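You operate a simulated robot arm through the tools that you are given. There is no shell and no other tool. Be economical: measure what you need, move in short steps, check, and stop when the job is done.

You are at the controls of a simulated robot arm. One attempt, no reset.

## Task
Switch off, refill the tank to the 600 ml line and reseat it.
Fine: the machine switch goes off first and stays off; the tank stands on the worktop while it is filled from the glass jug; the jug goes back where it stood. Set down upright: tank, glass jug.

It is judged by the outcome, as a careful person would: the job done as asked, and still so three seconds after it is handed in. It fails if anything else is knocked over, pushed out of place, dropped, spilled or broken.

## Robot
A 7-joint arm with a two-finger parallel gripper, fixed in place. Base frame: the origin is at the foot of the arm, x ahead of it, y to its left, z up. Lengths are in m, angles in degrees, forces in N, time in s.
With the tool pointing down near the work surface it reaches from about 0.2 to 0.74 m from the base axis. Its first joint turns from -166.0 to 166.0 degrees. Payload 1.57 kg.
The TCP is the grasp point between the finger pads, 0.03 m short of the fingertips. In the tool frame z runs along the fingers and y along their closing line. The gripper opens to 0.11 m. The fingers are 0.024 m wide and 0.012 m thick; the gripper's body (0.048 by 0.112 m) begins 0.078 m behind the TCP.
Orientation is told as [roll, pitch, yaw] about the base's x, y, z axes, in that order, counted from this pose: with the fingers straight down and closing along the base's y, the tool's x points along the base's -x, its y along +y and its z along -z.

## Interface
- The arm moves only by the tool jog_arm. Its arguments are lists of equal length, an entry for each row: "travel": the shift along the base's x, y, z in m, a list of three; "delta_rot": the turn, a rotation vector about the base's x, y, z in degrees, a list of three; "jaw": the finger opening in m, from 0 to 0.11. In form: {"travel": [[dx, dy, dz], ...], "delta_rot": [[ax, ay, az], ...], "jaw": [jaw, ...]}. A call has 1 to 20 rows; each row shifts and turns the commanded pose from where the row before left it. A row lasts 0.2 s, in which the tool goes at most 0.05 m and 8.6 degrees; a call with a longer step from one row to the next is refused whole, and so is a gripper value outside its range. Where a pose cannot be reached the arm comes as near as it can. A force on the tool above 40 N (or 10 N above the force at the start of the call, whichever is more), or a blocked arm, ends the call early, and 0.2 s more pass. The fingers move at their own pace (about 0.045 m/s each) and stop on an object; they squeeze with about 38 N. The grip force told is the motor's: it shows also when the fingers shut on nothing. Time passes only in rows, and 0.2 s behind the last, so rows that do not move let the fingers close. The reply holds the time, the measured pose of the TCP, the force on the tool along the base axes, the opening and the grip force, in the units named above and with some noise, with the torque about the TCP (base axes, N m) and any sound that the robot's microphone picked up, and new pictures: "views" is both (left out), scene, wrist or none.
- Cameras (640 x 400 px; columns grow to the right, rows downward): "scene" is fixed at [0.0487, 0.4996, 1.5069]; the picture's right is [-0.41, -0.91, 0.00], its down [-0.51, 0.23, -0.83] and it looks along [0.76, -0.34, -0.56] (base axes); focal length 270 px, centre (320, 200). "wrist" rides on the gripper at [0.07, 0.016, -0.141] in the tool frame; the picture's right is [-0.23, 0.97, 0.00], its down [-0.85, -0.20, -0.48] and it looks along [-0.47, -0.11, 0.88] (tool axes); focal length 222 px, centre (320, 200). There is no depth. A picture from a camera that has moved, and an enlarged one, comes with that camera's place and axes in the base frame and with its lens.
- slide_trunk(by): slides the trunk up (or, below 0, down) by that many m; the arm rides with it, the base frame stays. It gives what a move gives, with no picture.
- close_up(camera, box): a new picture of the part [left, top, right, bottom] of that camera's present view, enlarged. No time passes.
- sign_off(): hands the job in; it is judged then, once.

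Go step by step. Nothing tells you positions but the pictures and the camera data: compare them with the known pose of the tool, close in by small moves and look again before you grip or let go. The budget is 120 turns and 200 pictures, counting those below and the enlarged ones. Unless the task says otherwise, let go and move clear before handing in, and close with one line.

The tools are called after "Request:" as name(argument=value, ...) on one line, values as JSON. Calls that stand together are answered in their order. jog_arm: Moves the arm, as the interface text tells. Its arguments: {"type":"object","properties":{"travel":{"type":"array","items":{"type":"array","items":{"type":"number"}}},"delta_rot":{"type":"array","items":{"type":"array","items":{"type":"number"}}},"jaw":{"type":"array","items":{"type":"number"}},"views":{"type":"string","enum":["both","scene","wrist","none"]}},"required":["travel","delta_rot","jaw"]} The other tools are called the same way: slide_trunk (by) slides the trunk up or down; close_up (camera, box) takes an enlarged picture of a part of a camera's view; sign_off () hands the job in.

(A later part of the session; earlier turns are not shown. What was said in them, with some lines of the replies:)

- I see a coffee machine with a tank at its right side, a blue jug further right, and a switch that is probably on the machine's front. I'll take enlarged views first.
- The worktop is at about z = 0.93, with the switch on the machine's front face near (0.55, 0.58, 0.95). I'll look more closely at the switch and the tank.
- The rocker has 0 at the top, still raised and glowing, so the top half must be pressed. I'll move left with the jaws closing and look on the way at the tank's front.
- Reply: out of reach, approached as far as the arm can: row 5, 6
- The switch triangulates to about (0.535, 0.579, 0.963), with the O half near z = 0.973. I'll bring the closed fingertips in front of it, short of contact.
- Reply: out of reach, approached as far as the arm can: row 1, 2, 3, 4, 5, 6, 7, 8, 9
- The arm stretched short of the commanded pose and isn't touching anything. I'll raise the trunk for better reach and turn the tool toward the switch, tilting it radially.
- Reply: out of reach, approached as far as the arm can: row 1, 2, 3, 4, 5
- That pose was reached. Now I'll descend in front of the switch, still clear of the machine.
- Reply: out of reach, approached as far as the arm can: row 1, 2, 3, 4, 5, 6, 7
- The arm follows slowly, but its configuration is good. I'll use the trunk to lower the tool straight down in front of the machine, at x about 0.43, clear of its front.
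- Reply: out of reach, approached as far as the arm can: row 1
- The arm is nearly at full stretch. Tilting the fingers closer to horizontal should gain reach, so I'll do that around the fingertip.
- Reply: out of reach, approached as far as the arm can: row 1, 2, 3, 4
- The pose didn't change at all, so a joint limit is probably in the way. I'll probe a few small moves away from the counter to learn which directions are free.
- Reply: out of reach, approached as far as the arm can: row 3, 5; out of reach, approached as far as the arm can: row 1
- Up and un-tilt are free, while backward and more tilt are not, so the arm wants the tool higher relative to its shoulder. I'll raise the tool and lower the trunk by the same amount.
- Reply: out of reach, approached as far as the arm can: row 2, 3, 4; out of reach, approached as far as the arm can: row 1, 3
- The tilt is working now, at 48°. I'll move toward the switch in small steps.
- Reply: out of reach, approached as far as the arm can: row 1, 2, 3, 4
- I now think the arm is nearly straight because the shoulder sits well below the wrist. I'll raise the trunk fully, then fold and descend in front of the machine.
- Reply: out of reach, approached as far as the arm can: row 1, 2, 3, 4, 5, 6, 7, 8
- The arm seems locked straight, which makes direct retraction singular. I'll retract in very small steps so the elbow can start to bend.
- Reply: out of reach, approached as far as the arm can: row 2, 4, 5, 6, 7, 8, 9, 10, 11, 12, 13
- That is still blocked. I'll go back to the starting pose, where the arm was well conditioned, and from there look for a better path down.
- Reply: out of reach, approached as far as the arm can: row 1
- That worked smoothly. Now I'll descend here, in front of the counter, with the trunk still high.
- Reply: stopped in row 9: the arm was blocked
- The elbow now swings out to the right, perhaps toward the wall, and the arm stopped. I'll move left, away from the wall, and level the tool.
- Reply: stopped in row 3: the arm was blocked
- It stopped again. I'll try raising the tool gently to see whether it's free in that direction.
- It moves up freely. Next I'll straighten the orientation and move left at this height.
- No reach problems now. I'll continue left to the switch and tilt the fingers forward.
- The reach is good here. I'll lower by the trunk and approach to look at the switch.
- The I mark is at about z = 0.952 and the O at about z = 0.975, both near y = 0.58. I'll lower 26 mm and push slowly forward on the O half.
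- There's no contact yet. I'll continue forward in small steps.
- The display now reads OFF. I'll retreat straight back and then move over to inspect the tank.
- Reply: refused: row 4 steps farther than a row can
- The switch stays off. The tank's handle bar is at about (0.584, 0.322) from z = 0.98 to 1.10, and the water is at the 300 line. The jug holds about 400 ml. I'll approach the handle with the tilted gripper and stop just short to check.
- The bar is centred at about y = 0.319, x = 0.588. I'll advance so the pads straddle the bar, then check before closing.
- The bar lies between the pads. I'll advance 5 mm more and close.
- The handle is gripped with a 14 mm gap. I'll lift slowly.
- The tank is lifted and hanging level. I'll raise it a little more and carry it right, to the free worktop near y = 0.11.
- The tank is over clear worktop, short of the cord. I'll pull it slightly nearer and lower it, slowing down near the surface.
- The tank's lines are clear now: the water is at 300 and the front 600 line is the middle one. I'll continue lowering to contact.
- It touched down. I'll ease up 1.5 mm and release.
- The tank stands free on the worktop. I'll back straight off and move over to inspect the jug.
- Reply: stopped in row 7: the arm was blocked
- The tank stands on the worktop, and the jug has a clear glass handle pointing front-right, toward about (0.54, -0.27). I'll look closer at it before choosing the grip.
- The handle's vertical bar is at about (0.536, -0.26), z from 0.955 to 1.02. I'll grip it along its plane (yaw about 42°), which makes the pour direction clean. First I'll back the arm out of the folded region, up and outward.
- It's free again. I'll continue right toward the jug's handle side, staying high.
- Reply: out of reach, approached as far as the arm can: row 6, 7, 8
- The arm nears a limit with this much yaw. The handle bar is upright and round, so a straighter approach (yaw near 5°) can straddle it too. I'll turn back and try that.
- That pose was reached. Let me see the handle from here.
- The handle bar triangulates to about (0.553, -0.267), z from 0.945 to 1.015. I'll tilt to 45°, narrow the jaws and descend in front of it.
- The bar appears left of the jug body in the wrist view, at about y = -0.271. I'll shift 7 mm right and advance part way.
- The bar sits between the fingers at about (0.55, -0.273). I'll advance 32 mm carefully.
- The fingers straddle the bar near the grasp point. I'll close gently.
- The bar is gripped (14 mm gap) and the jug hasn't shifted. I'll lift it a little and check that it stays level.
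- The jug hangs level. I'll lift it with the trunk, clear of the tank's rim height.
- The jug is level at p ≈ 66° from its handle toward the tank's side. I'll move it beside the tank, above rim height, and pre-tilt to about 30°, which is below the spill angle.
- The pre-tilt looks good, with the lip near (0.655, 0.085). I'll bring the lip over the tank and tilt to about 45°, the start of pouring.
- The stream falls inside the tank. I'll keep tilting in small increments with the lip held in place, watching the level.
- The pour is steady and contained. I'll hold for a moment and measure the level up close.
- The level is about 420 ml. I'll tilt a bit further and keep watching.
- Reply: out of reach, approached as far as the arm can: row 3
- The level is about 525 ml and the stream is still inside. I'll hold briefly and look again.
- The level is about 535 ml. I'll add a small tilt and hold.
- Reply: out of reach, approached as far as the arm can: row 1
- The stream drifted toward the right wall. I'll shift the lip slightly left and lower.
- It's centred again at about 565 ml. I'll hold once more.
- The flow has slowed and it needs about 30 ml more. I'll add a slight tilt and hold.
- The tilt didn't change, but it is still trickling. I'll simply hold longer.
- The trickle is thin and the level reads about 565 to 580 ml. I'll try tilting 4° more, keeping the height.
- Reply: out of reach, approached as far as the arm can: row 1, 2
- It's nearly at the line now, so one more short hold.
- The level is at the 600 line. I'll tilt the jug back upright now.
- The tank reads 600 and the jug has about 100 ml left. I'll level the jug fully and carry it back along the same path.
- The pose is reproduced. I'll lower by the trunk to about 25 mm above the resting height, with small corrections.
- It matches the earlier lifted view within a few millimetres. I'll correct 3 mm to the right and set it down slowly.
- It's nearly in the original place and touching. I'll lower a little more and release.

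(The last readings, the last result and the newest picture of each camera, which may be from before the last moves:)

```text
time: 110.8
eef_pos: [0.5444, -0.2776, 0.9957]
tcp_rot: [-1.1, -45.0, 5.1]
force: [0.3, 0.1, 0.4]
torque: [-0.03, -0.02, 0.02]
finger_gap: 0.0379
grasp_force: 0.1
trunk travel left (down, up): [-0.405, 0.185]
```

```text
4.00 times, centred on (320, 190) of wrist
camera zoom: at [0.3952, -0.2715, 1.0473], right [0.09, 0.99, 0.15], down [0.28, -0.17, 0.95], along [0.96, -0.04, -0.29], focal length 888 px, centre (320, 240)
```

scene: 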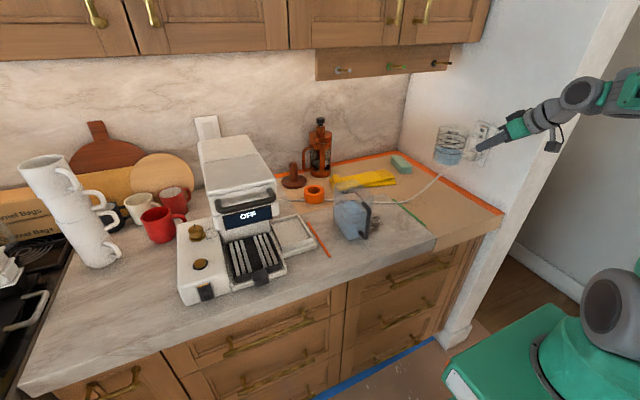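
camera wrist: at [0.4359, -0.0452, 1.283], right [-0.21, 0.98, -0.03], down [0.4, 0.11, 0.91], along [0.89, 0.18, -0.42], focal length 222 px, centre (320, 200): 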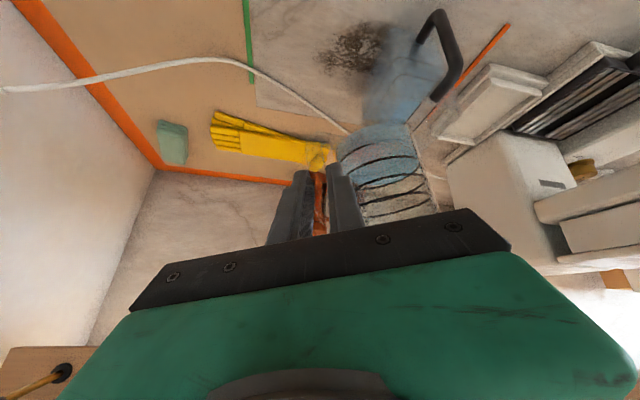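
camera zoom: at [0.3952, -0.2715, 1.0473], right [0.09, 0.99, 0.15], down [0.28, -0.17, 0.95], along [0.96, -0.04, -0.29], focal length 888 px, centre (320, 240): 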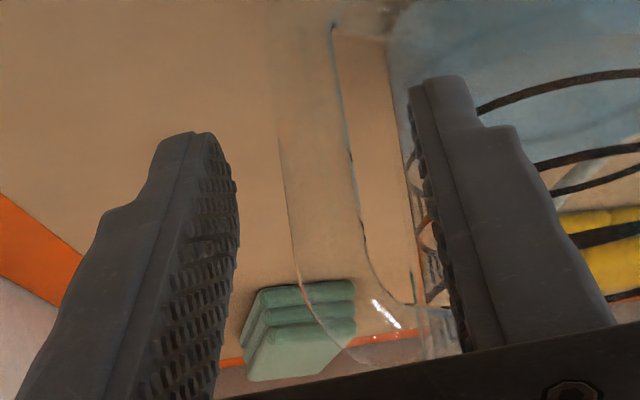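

The jug stands upright in its original spot. I'll back straight out, rise, and return to the tank.

Request:
jog_arm(travel=[[-0.01, 0, 0], [-0.02, 0, 0], [-0.03, 0, 0], [-0.03, 0, 0.01], [-0.015, 0, 0.03], [0, 0.01, 0.04], [0, 0.03, 0.03], [0, 0.035, 0], [0, 0.035, 0], [0, 0.035, 0], [0, 0.035, 0], [0, 0.035, 0], [0, 0.035, 0], [0, 0.035, 0], [0, 0.035, 0], [0, 0.035, 0], [0, 0.03, 0], [0, 0, 0]], delta_rot=[[0, 0, 0], [0, 0, 0], [0, 0, 0], [0, 0, 0], [0, 0, 0], [0, 0, 0], [0, 0, 0], [0, 0, 0], [0, 0, 0], [0, 0, 0], [0, 0, 0], [0, 0, 0], [1, 1, -1], [1, 1, -1], [0.1, 1, -1], [0, 0.7, -1], [0, 0, -0.4], [0, 0, 0]], jaw=[0.038, 0.038, 0.038, 0.05, 0.05, 0.05, 0.05, 0.05, 0.05, 0.05, 0.05, 0.05, 0.05, 0.05, 0.05, 0.05, 0.05, 0.05])

```text
time: 113.8
eef_pos: [0.4259, -0.1093, 1.0677]
tcp_rot: [2.5, -37.3, -15.7]
force: [0.3, 0.4, 0.9]
torque: [-0.01, 0.07, 0.0]
finger_gap: 0.0502
grasp_force: 0.1
trunk travel left (down, up): [-0.405, 0.185]
stopped in row 14: the arm was blocked; the commanded pose is now the measured one
camera wrist: at [0.2919, -0.0616, 1.1375], right [0.41, 0.89, 0.17], down [0.32, -0.32, 0.89], along [0.85, -0.31, -0.42], focal length 222 px, centre (320, 200)
```

scene: 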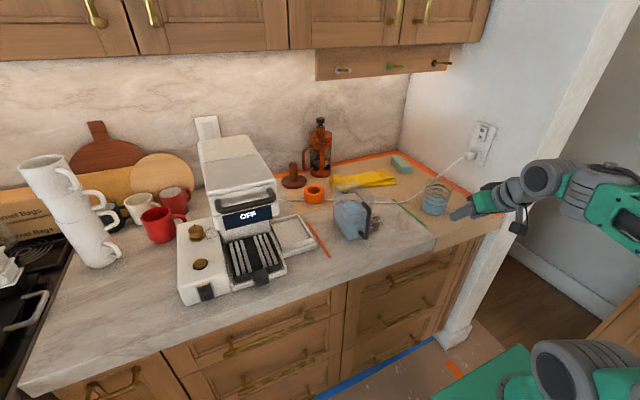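
wrist: 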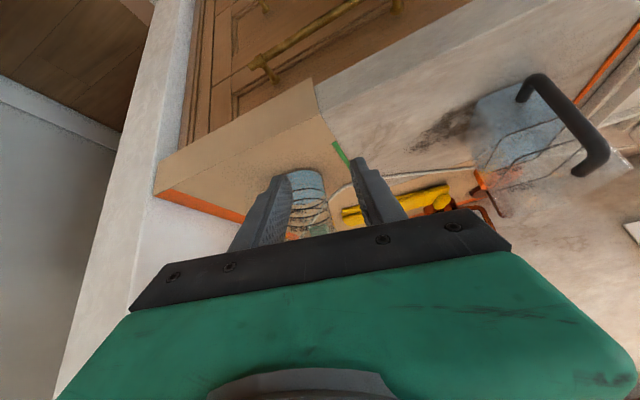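

It got blocked partway, likely the elbow folding. As before, I'll rise and move outward with a bit of yaw, then continue.

Request:
jog_arm(travel=[[0, 0, 0.02], [0, 0, 0.03], [0, 0, 0.03], [0.01, 0, 0.02], [0.01, 0.01, 0], [0, 0.03, 0], [0, 0.03, 0], [0, 0.03, 0], [0, 0, 0]], delta_rot=[[0, 0, 0], [0, 0, 3], [0, 0, 5], [0, 0, 5], [0, 0, 5], [0, 0, 5], [0, 0, 5], [0, 0, 5], [0, 0, 0]], jaw=[0.05, 0.05, 0.05, 0.05, 0.05, 0.05, 0.05, 0.05, 0.05], views="scene")

```text
time: 115.8
eef_pos: [0.4467, -0.0093, 1.1706]
tcp_rot: [2.4, -38.5, 17.5]
force: [-0.4, -0.8, 0.1]
torque: [0.0, 0.04, 0.0]
finger_gap: 0.0502
grasp_force: 0.0
trunk travel left (down, up): [-0.405, 0.185]
```

scene: 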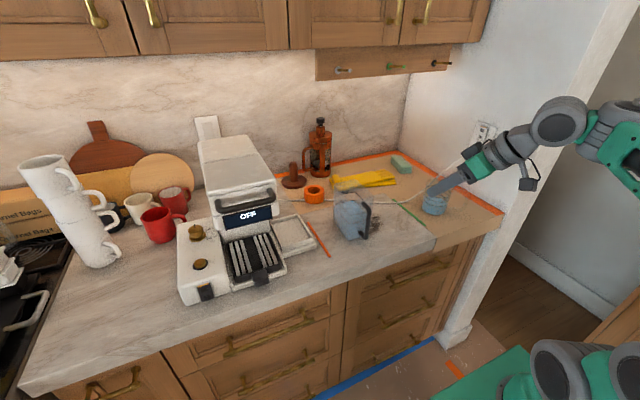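

Free again. I'll go over to the tank handle and align at yaw 0.7°.

Request:
jog_arm(travel=[[0.005, 0.03, 0], [0.005, 0.03, 0], [0.005, 0.03, 0], [0.005, 0.025, 0], [0.005, 0.0138, 0], [0, 0, -0.03], [0, 0, -0.04], [0, 0, -0.04], [0, 0, -0.022], [0, 0, 0]], delta_rot=[[0, 0, -3.4], [0, 0, -3.4], [0, 0, -3.4], [0, 0, -3.4], [0, 0, -3.2], [-1, -1, 0], [-0.5, -1, 0], [0, -0.8, 0], [0, 0, 0], [0, 0, 0]], jaw=[0.05, 0.05, 0.05, 0.05, 0.05, 0.05, 0.05, 0.05, 0.05, 0.05])

Request:
close_up(camera="wrist", box=[180, 100, 460, 275])

```text
time: 118.0
eef_pos: [0.4732, 0.1181, 1.0389]
tcp_rot: [0.4, -41.4, 1.9]
force: [1.1, -0.2, 0.9]
torque: [-0.02, 0.02, 0.01]
finger_gap: 0.0501
grasp_force: 0.0
trunk travel left (down, up): [-0.405, 0.185]
camera wrist: at [0.3275, 0.1297, 1.0988], right [0.13, 0.98, 0.15], down [0.33, -0.19, 0.92], along [0.93, -0.07, -0.35], focal length 222 px, centre (320, 200)
```

scene: 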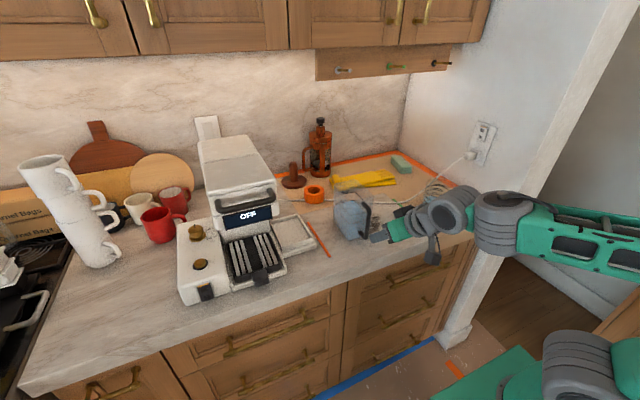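
wrist: 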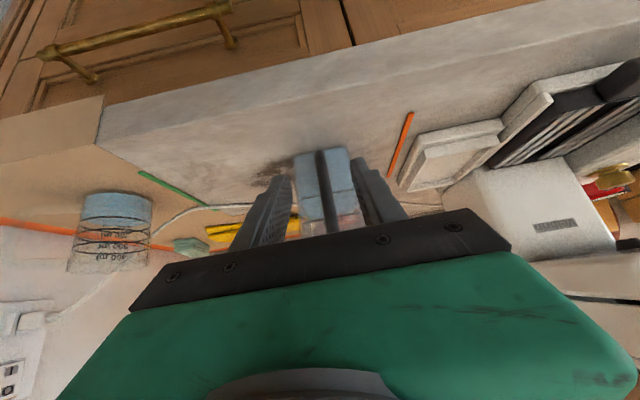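

```text
2.29 times, centred on (320, 188) of wrist
camera zoom: at [0.3275, 0.1297, 1.0988], right [0.13, 0.98, 0.15], down [0.33, -0.19, 0.92], along [0.93, -0.07, -0.35], focal length 508 px, centre (320, 229)
```

zoom: 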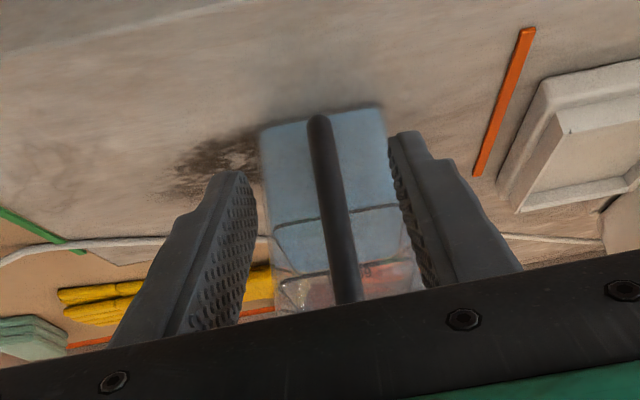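

The bar is centred between the fingers. I'll advance 75 mm to the previous grasp point and close.

Request:
jog_arm(travel=[[0.025, 0.001, 0], [0.025, 0, 0], [0.015, 0, 0], [0.011, 0, 0], [0, 0, 0], [0, 0, 0], [0, 0, 0], [0, 0, 0], [0, 0, 0]], delta_rot=[[0, 0, 0], [0, 0, 0], [0, 0, 0], [0, 0, 0], [0, 0, 0], [0, 0, 0], [0, 0, 0], [0, 0, 0], [0, 0, 0]], jaw=[0.05, 0.05, 0.05, 0.05, 0.05, 0.03, 0.01, 0, 0], views="wrist")

Request:
close_up(camera="scene", box=[325, 165, 405, 245])

```text
time: 120.0
eef_pos: [0.5491, 0.1196, 1.0373]
tcp_rot: [0.2, -41.3, 1.9]
force: [0.3, -2.0, -0.5]
torque: [-0.36, -0.02, -0.04]
finger_gap: 0.0138
grasp_force: 28.7
trunk travel left (down, up): [-0.405, 0.185]
camera wrist: at [0.4031, 0.1308, 1.0988], right [0.13, 0.98, 0.15], down [0.33, -0.19, 0.92], along [0.93, -0.07, -0.35], focal length 222 px, centre (320, 200)
```

wrist: 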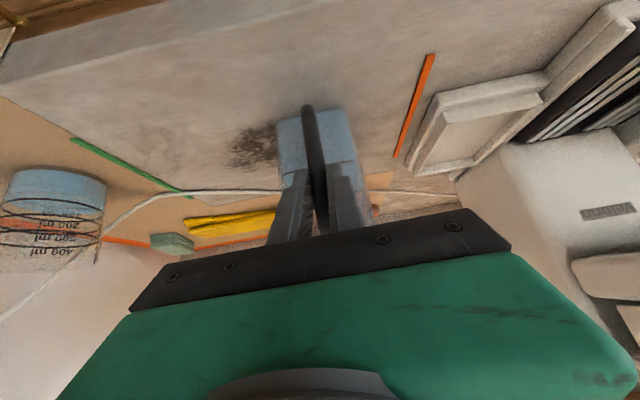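

```text
5.00 times, centred on (365, 205) of scene
camera zoom: at [0.0487, 0.4996, 1.5069], right [-0.41, -0.91, 0.0], down [-0.51, 0.23, -0.83], along [0.76, -0.34, -0.56], focal length 1353 px, centre (95, 175)
```

zoom: 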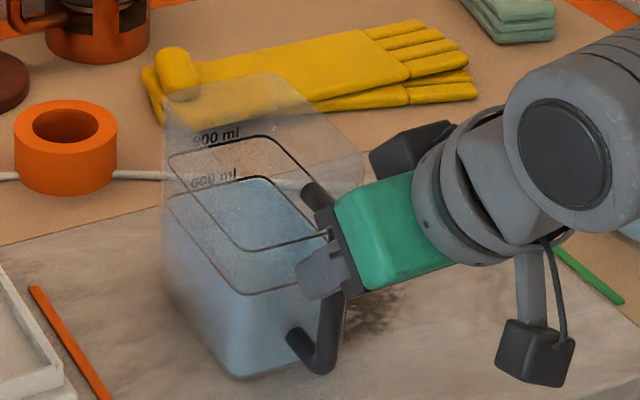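

It's gripped. I'll lift very gently to check that the heavier tank stays level.

Request:
jog_arm(travel=[[0, 0, 0.004], [0, 0, 0.004], [0, 0, 0.004], [0, 0, 0.004], [0, 0, 0]], delta_rot=[[0, 0, 0], [0, 0, 0], [0, 0, 0], [0, 0, 0], [0, 0, 0]], jaw=[0, 0, 0, 0, 0], views="none")

Request:
close_up(camera="scene", box=[325, 165, 405, 245])

```text
time: 121.2
eef_pos: [0.5491, 0.1196, 1.0539]
tcp_rot: [0.4, -41.3, 2.0]
force: [0.4, 0.2, -8.2]
torque: [0.0, 0.73, -0.04]
finger_gap: 0.0139
grasp_force: 30.1
trunk travel left (down, up): [-0.405, 0.185]
```

```text
5.00 times, centred on (365, 205) of scene
camera zoom: at [0.0487, 0.4996, 1.5069], right [-0.41, -0.91, 0.0], down [-0.51, 0.23, -0.83], along [0.76, -0.34, -0.56], focal length 1353 px, centre (95, 175)
```

zoom: 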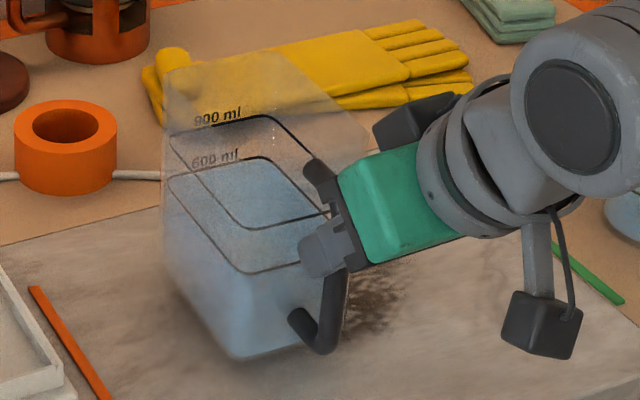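

It holds and stays level. I'll raise it and carry it back over the seat.

Request:
jog_arm(travel=[[0, 0, 0.01], [0, 0, 0.02], [0, 0, 0.025], [0, 0, 0.018], [0.005, 0.01, 0], [0.01, 0.02, 0], [0.01, 0.02, 0], [0.01, 0.025, 0], [0, 0.025, 0], [0, 0.025, 0], [0, 0.025, 0], [0, 0.02, 0], [0, 0.02, 0], [0, 0.01, 0], [0, 0, 0]], delta_rot=[[0, 0, 0], [0, 0, 0], [0, 0, 0], [0, 0, 0], [0, 0, 0], [0, 0, 0], [0, 0, 0], [0, 0, 0], [0, 0, 0], [0, 0, 0], [0, 0, 0], [0, 0, 0], [0, 0, 0], [0, 0, 0], [0, 0, 0]], jaw=[0, 0, 0, 0, 0, 0, 0, 0, 0, 0, 0, 0, 0, 0, 0])

Request:
close_up(camera="scene", box=[240, 150, 350, 260])

Request:
close_up(camera="wrist", box=[200, 20, 400, 180])

```text
time: 124.4
eef_pos: [0.584, 0.3194, 1.1272]
tcp_rot: [0.3, -41.4, 2.0]
force: [0.3, -0.1, -8.6]
torque: [0.02, 0.71, -0.01]
finger_gap: 0.0136
grasp_force: 30.1
trunk travel left (down, up): [-0.405, 0.185]
camera wrist: at [0.4368, 0.3309, 1.1881], right [0.13, 0.98, 0.15], down [0.33, -0.19, 0.92], along [0.93, -0.07, -0.35], focal length 222 px, centre (320, 200)
```

scene: 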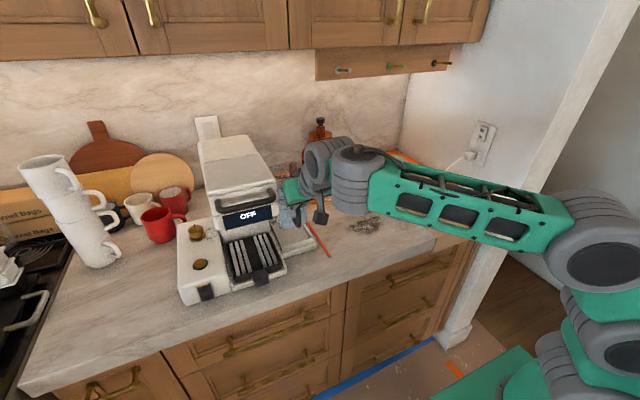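
wrist: 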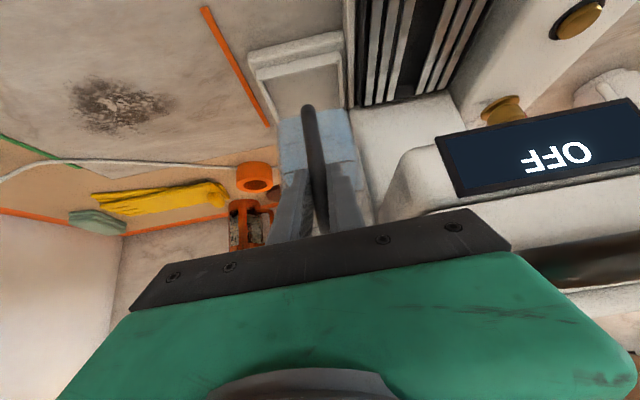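

```text
3.64 times, centred on (295, 205) of scene
camera zoom: at [0.0487, 0.4996, 1.5069], right [-0.41, -0.91, 0.0], down [-0.51, 0.23, -0.83], along [0.76, -0.34, -0.56], focal length 984 px, centre (411, 182)
```

zoom: 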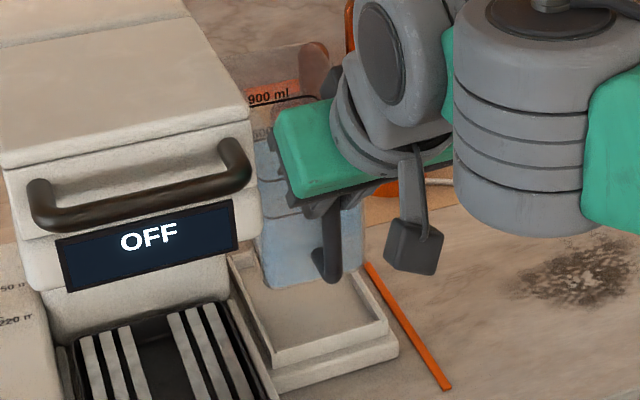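

```text
2.50 times, centred on (300, 100) of wrist
camera zoom: at [0.4368, 0.3309, 1.1881], right [0.13, 0.98, 0.15], down [0.33, -0.19, 0.92], along [0.93, -0.07, -0.35], focal length 555 px, centre (370, 450)
```

zoom: 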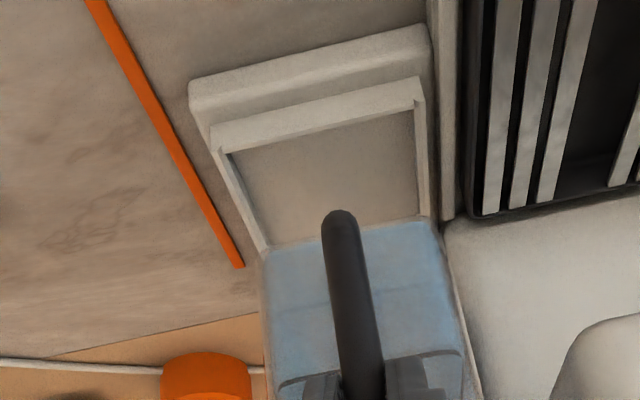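

The tank is aligned over the seat the same way as when I lifted it out. I'll lower it to just above the rim and check.

Request:
jog_arm(travel=[[0.0005, 0, -0.01], [0, 0, -0.015], [0, 0, -0.012], [0, 0, -0.006], [0, 0, 0]], delta_rot=[[0, 0, 0], [0, 0, 0], [0, 0, 0], [0, 0, 0], [0, 0, 0]], jaw=[0, 0, 0, 0, 0], views="none")

Request:
close_up(camera="scene", box=[264, 190, 324, 250])

Request:
close_up(camera="wrist", box=[220, 40, 380, 160])

```text
time: 125.6
eef_pos: [0.5831, 0.3199, 1.0861]
tcp_rot: [0.4, -41.3, 1.9]
force: [-0.5, 0.3, -7.4]
torque: [0.01, 0.73, 0.0]
finger_gap: 0.0136
grasp_force: 30.3
trunk travel left (down, up): [-0.405, 0.185]
```

```text
6.67 times, centred on (294, 220) of scene
camera zoom: at [0.0487, 0.4996, 1.5069], right [-0.41, -0.91, 0.0], down [-0.51, 0.23, -0.83], along [0.76, -0.34, -0.56], focal length 1803 px, centre (493, 67)
```

zoom: 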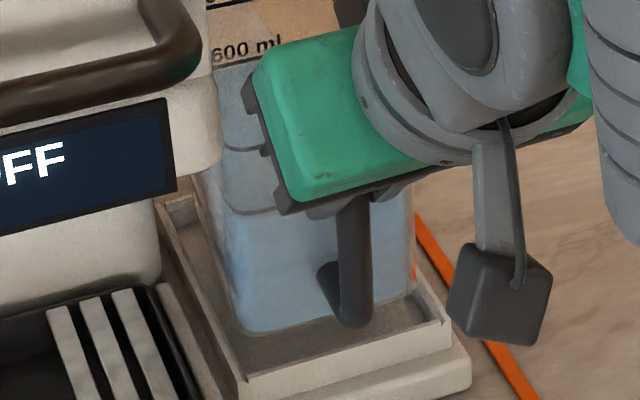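

```text
3.33 times, centred on (300, 100) of wrist
camera zoom: at [0.4378, 0.33, 1.1461], right [0.13, 0.98, 0.15], down [0.33, -0.19, 0.92], along [0.93, -0.07, -0.35], focal length 740 px, centre (387, 533)
```

zoom: 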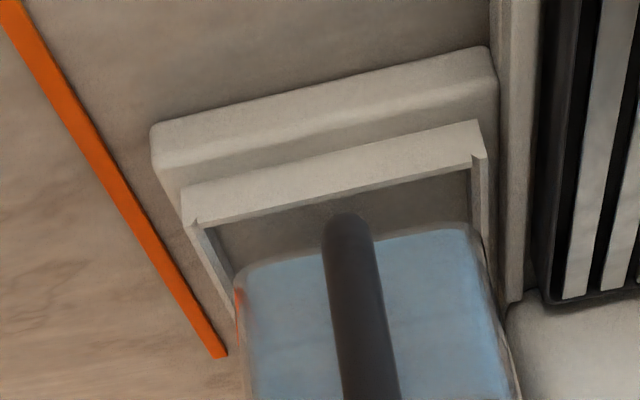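

Request:
jog_arm(travel=[[0.0005, 0, -0.008], [0, 0, -0.006], [0, 0, -0.004], [0, 0, 0]], delta_rot=[[0, 0, 0], [0, 0, 0], [0, 0, 0], [0, 0, 0]], jaw=[0, 0, 0, 0], views="none")

Request:
close_up(camera="scene", box=[264, 190, 324, 250])

Request:
close_up(camera="wrist", box=[220, 60, 380, 180])

```text
time: 126.6
eef_pos: [0.5856, 0.3197, 1.0653]
tcp_rot: [0.4, -41.2, 1.9]
force: [-0.8, -0.9, -8.6]
torque: [-0.09, 0.77, 0.01]
finger_gap: 0.0137
grasp_force: 29.9
trunk travel left (down, up): [-0.405, 0.185]
```

```text
6.67 times, centred on (294, 220) of scene
camera zoom: at [0.0487, 0.4996, 1.5069], right [-0.41, -0.91, 0.0], down [-0.51, 0.23, -0.83], along [0.76, -0.34, -0.56], focal length 1803 px, centre (493, 67)
```

zoom: 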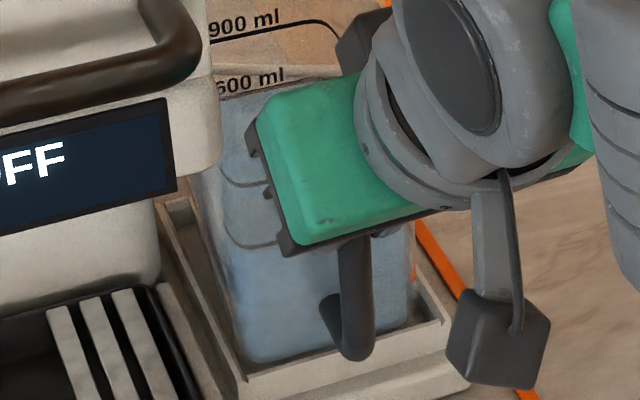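

```text
3.33 times, centred on (300, 120) of wrist
camera zoom: at [0.4389, 0.3299, 1.1271], right [0.13, 0.98, 0.15], down [0.34, -0.19, 0.92], along [0.93, -0.07, -0.35], focal length 740 px, centre (387, 467)
```

zoom: 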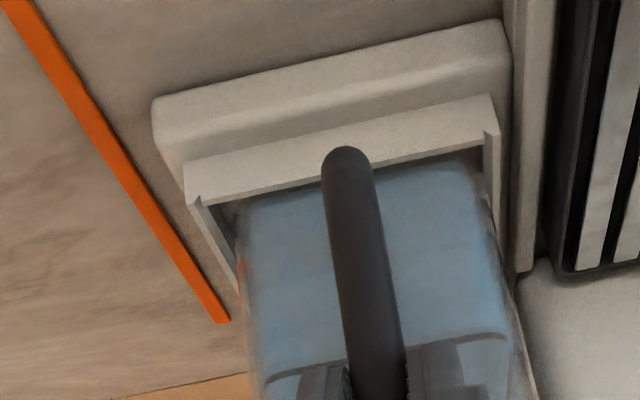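

The tank is entering the seat cleanly. I'll lower the last few millimetres.

Request:
jog_arm(travel=[[-0.0005, 0, -0.003], [0, 0, -0.002], [0, 0, 0]], delta_rot=[[0, 0, 0], [0, 0, 0], [0, 0, 0]], jaw=[0, 0, 0], views="none")

Request:
close_up(camera="scene", box=[264, 190, 324, 250])

```text
time: 127.4
eef_pos: [0.5847, 0.3195, 1.0623]
tcp_rot: [0.4, -41.3, 2.0]
force: [-0.3, -0.9, -4.7]
torque: [-0.24, 0.34, 0.0]
finger_gap: 0.0135
grasp_force: 30.1
trunk travel left (down, up): [-0.405, 0.185]
```

```text
6.67 times, centred on (294, 220) of scene
camera zoom: at [0.0487, 0.4996, 1.5069], right [-0.41, -0.91, 0.0], down [-0.51, 0.23, -0.83], along [0.76, -0.34, -0.56], focal length 1803 px, centre (493, 67)
```

zoom: 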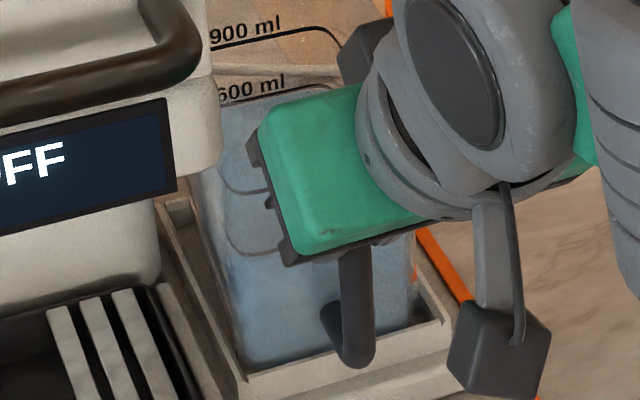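

It's taking weight. I'll lower 1.5 mm more, then release.

Request:
jog_arm(travel=[[0, 0, -0.0015], [0, 0, 0]], delta_rot=[[0, 0, 0], [0, 0, 0]], jaw=[0, 0], views="none")

Request:
jog_arm(travel=[[0, 0, 0], [0, 0, 0], [0, 0, 0], [0, 0, 0], [0, 0, 0]], delta_rot=[[0, 0, 0], [0, 0, 0], [0, 0, 0], [0, 0, 0], [0, 0, 0]], jaw=[0.012, 0.02, 0.03, 0.045, 0.045], views="none")

Request:
close_up(camera="scene", box=[264, 180, 320, 255])

```text
time: 128.0
eef_pos: [0.5856, 0.3213, 1.0614]
tcp_rot: [0.5, -41.5, 1.8]
force: [-1.1, -1.9, 3.1]
torque: [-0.6, -0.57, -0.06]
finger_gap: 0.0134
grasp_force: 30.5
trunk travel left (down, up): [-0.405, 0.185]
```

```text
time: 129.2
eef_pos: [0.5842, 0.3195, 1.0601]
tcp_rot: [0.2, -41.3, 2.0]
force: [-0.1, -0.5, 0.7]
torque: [0.01, 0.01, -0.02]
finger_gap: 0.0451
grasp_force: 0.1
trunk travel left (down, up): [-0.405, 0.185]
```

```text
5.33 times, centred on (292, 218) of scene
camera zoom: at [0.0487, 0.4996, 1.5069], right [-0.41, -0.91, 0.0], down [-0.51, 0.23, -0.83], along [0.76, -0.34, -0.56], focal length 1443 px, centre (469, 107)
```

zoom: 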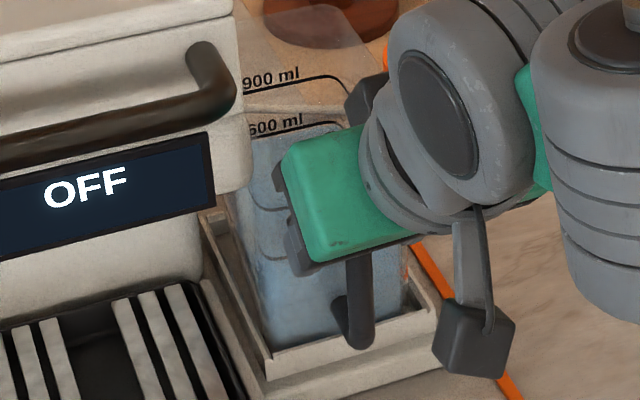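

The tank sits as it did originally. I'll back straight off the handle and take a final look.

Request:
jog_arm(travel=[[-0.01, 0, 0], [-0.02, 0, 0], [-0.03, 0, 0], [-0.03, 0, 0], [-0.03, 0, 0], [-0.02, 0, 0.02], [0, 0, 0.03], [0, 0, 0]], delta_rot=[[0, 0, 0], [0, 0, 0], [0, 0, 0], [0, 0, 0], [0, 0, 0], [0, 0, 0], [0, 0, 0], [0, 0, 0]], jaw=[0.045, 0.045, 0.045, 0.045, 0.045, 0.045, 0.045, 0.045])

Request:
close_up(camera="scene", box=[264, 180, 320, 255])

Request:
close_up(camera="scene", box=[170, 120, 490, 310])

```text
time: 131.0
eef_pos: [0.4442, 0.3204, 1.1117]
tcp_rot: [0.2, -41.2, 2.1]
force: [-0.4, -0.3, 0.5]
torque: [-0.02, -0.03, 0.0]
finger_gap: 0.0451
grasp_force: 0.0
trunk travel left (down, up): [-0.405, 0.185]
camera wrist: at [0.2981, 0.3312, 1.1722], right [0.13, 0.98, 0.15], down [0.33, -0.19, 0.92], along [0.93, -0.07, -0.35], focal length 222 px, centre (320, 200)
```

scene: 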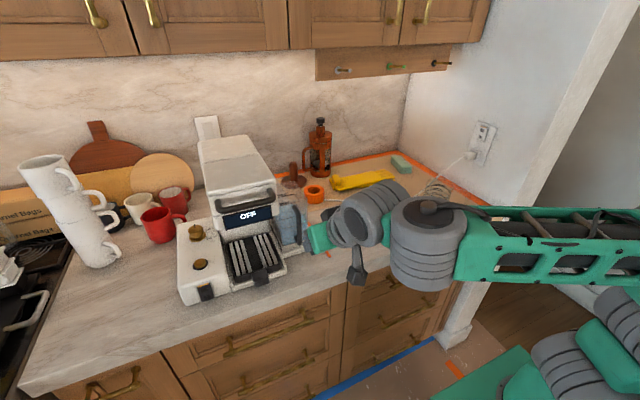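
wrist: 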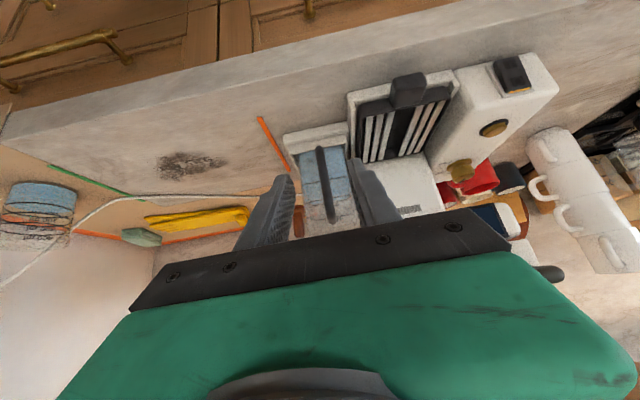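

```text
5.33 times, centred on (292, 218) of scene
camera zoom: at [0.0487, 0.4996, 1.5069], right [-0.41, -0.91, 0.0], down [-0.51, 0.23, -0.83], along [0.76, -0.34, -0.56], focal length 1443 px, centre (469, 107)
```

zoom: 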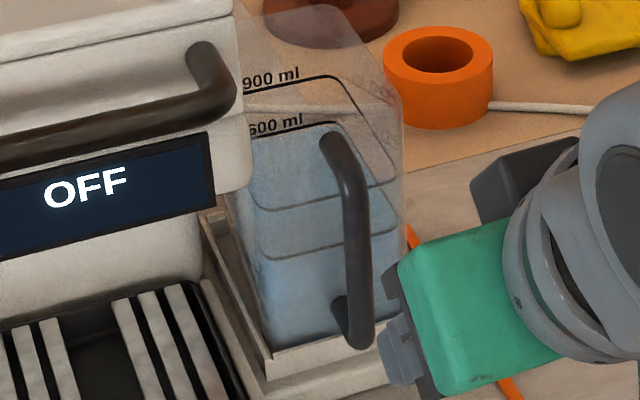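

```text
2.00 times, centred on (330, 215) of scene
camera zoom: at [0.0487, 0.4996, 1.5069], right [-0.41, -0.91, 0.0], down [-0.51, 0.23, -0.83], along [0.76, -0.34, -0.56], focal length 541 px, centre (300, 170)
```

zoom: 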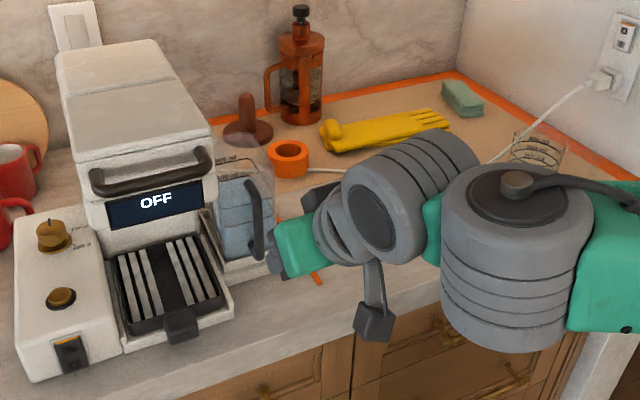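

The machine reads OFF, the tank is back in its seat at the 600 line, and the jug stands in its spot. The gripper is clear of everything, so I'm handing in.

Request:
sign_off()

```text
The job is handed in.
```

The machine was switched off first and still reads OFF. I filled the tank to the 600 ml line on the worktop and reseated it, and the jug is back upright within a few millimetres of where it stood.
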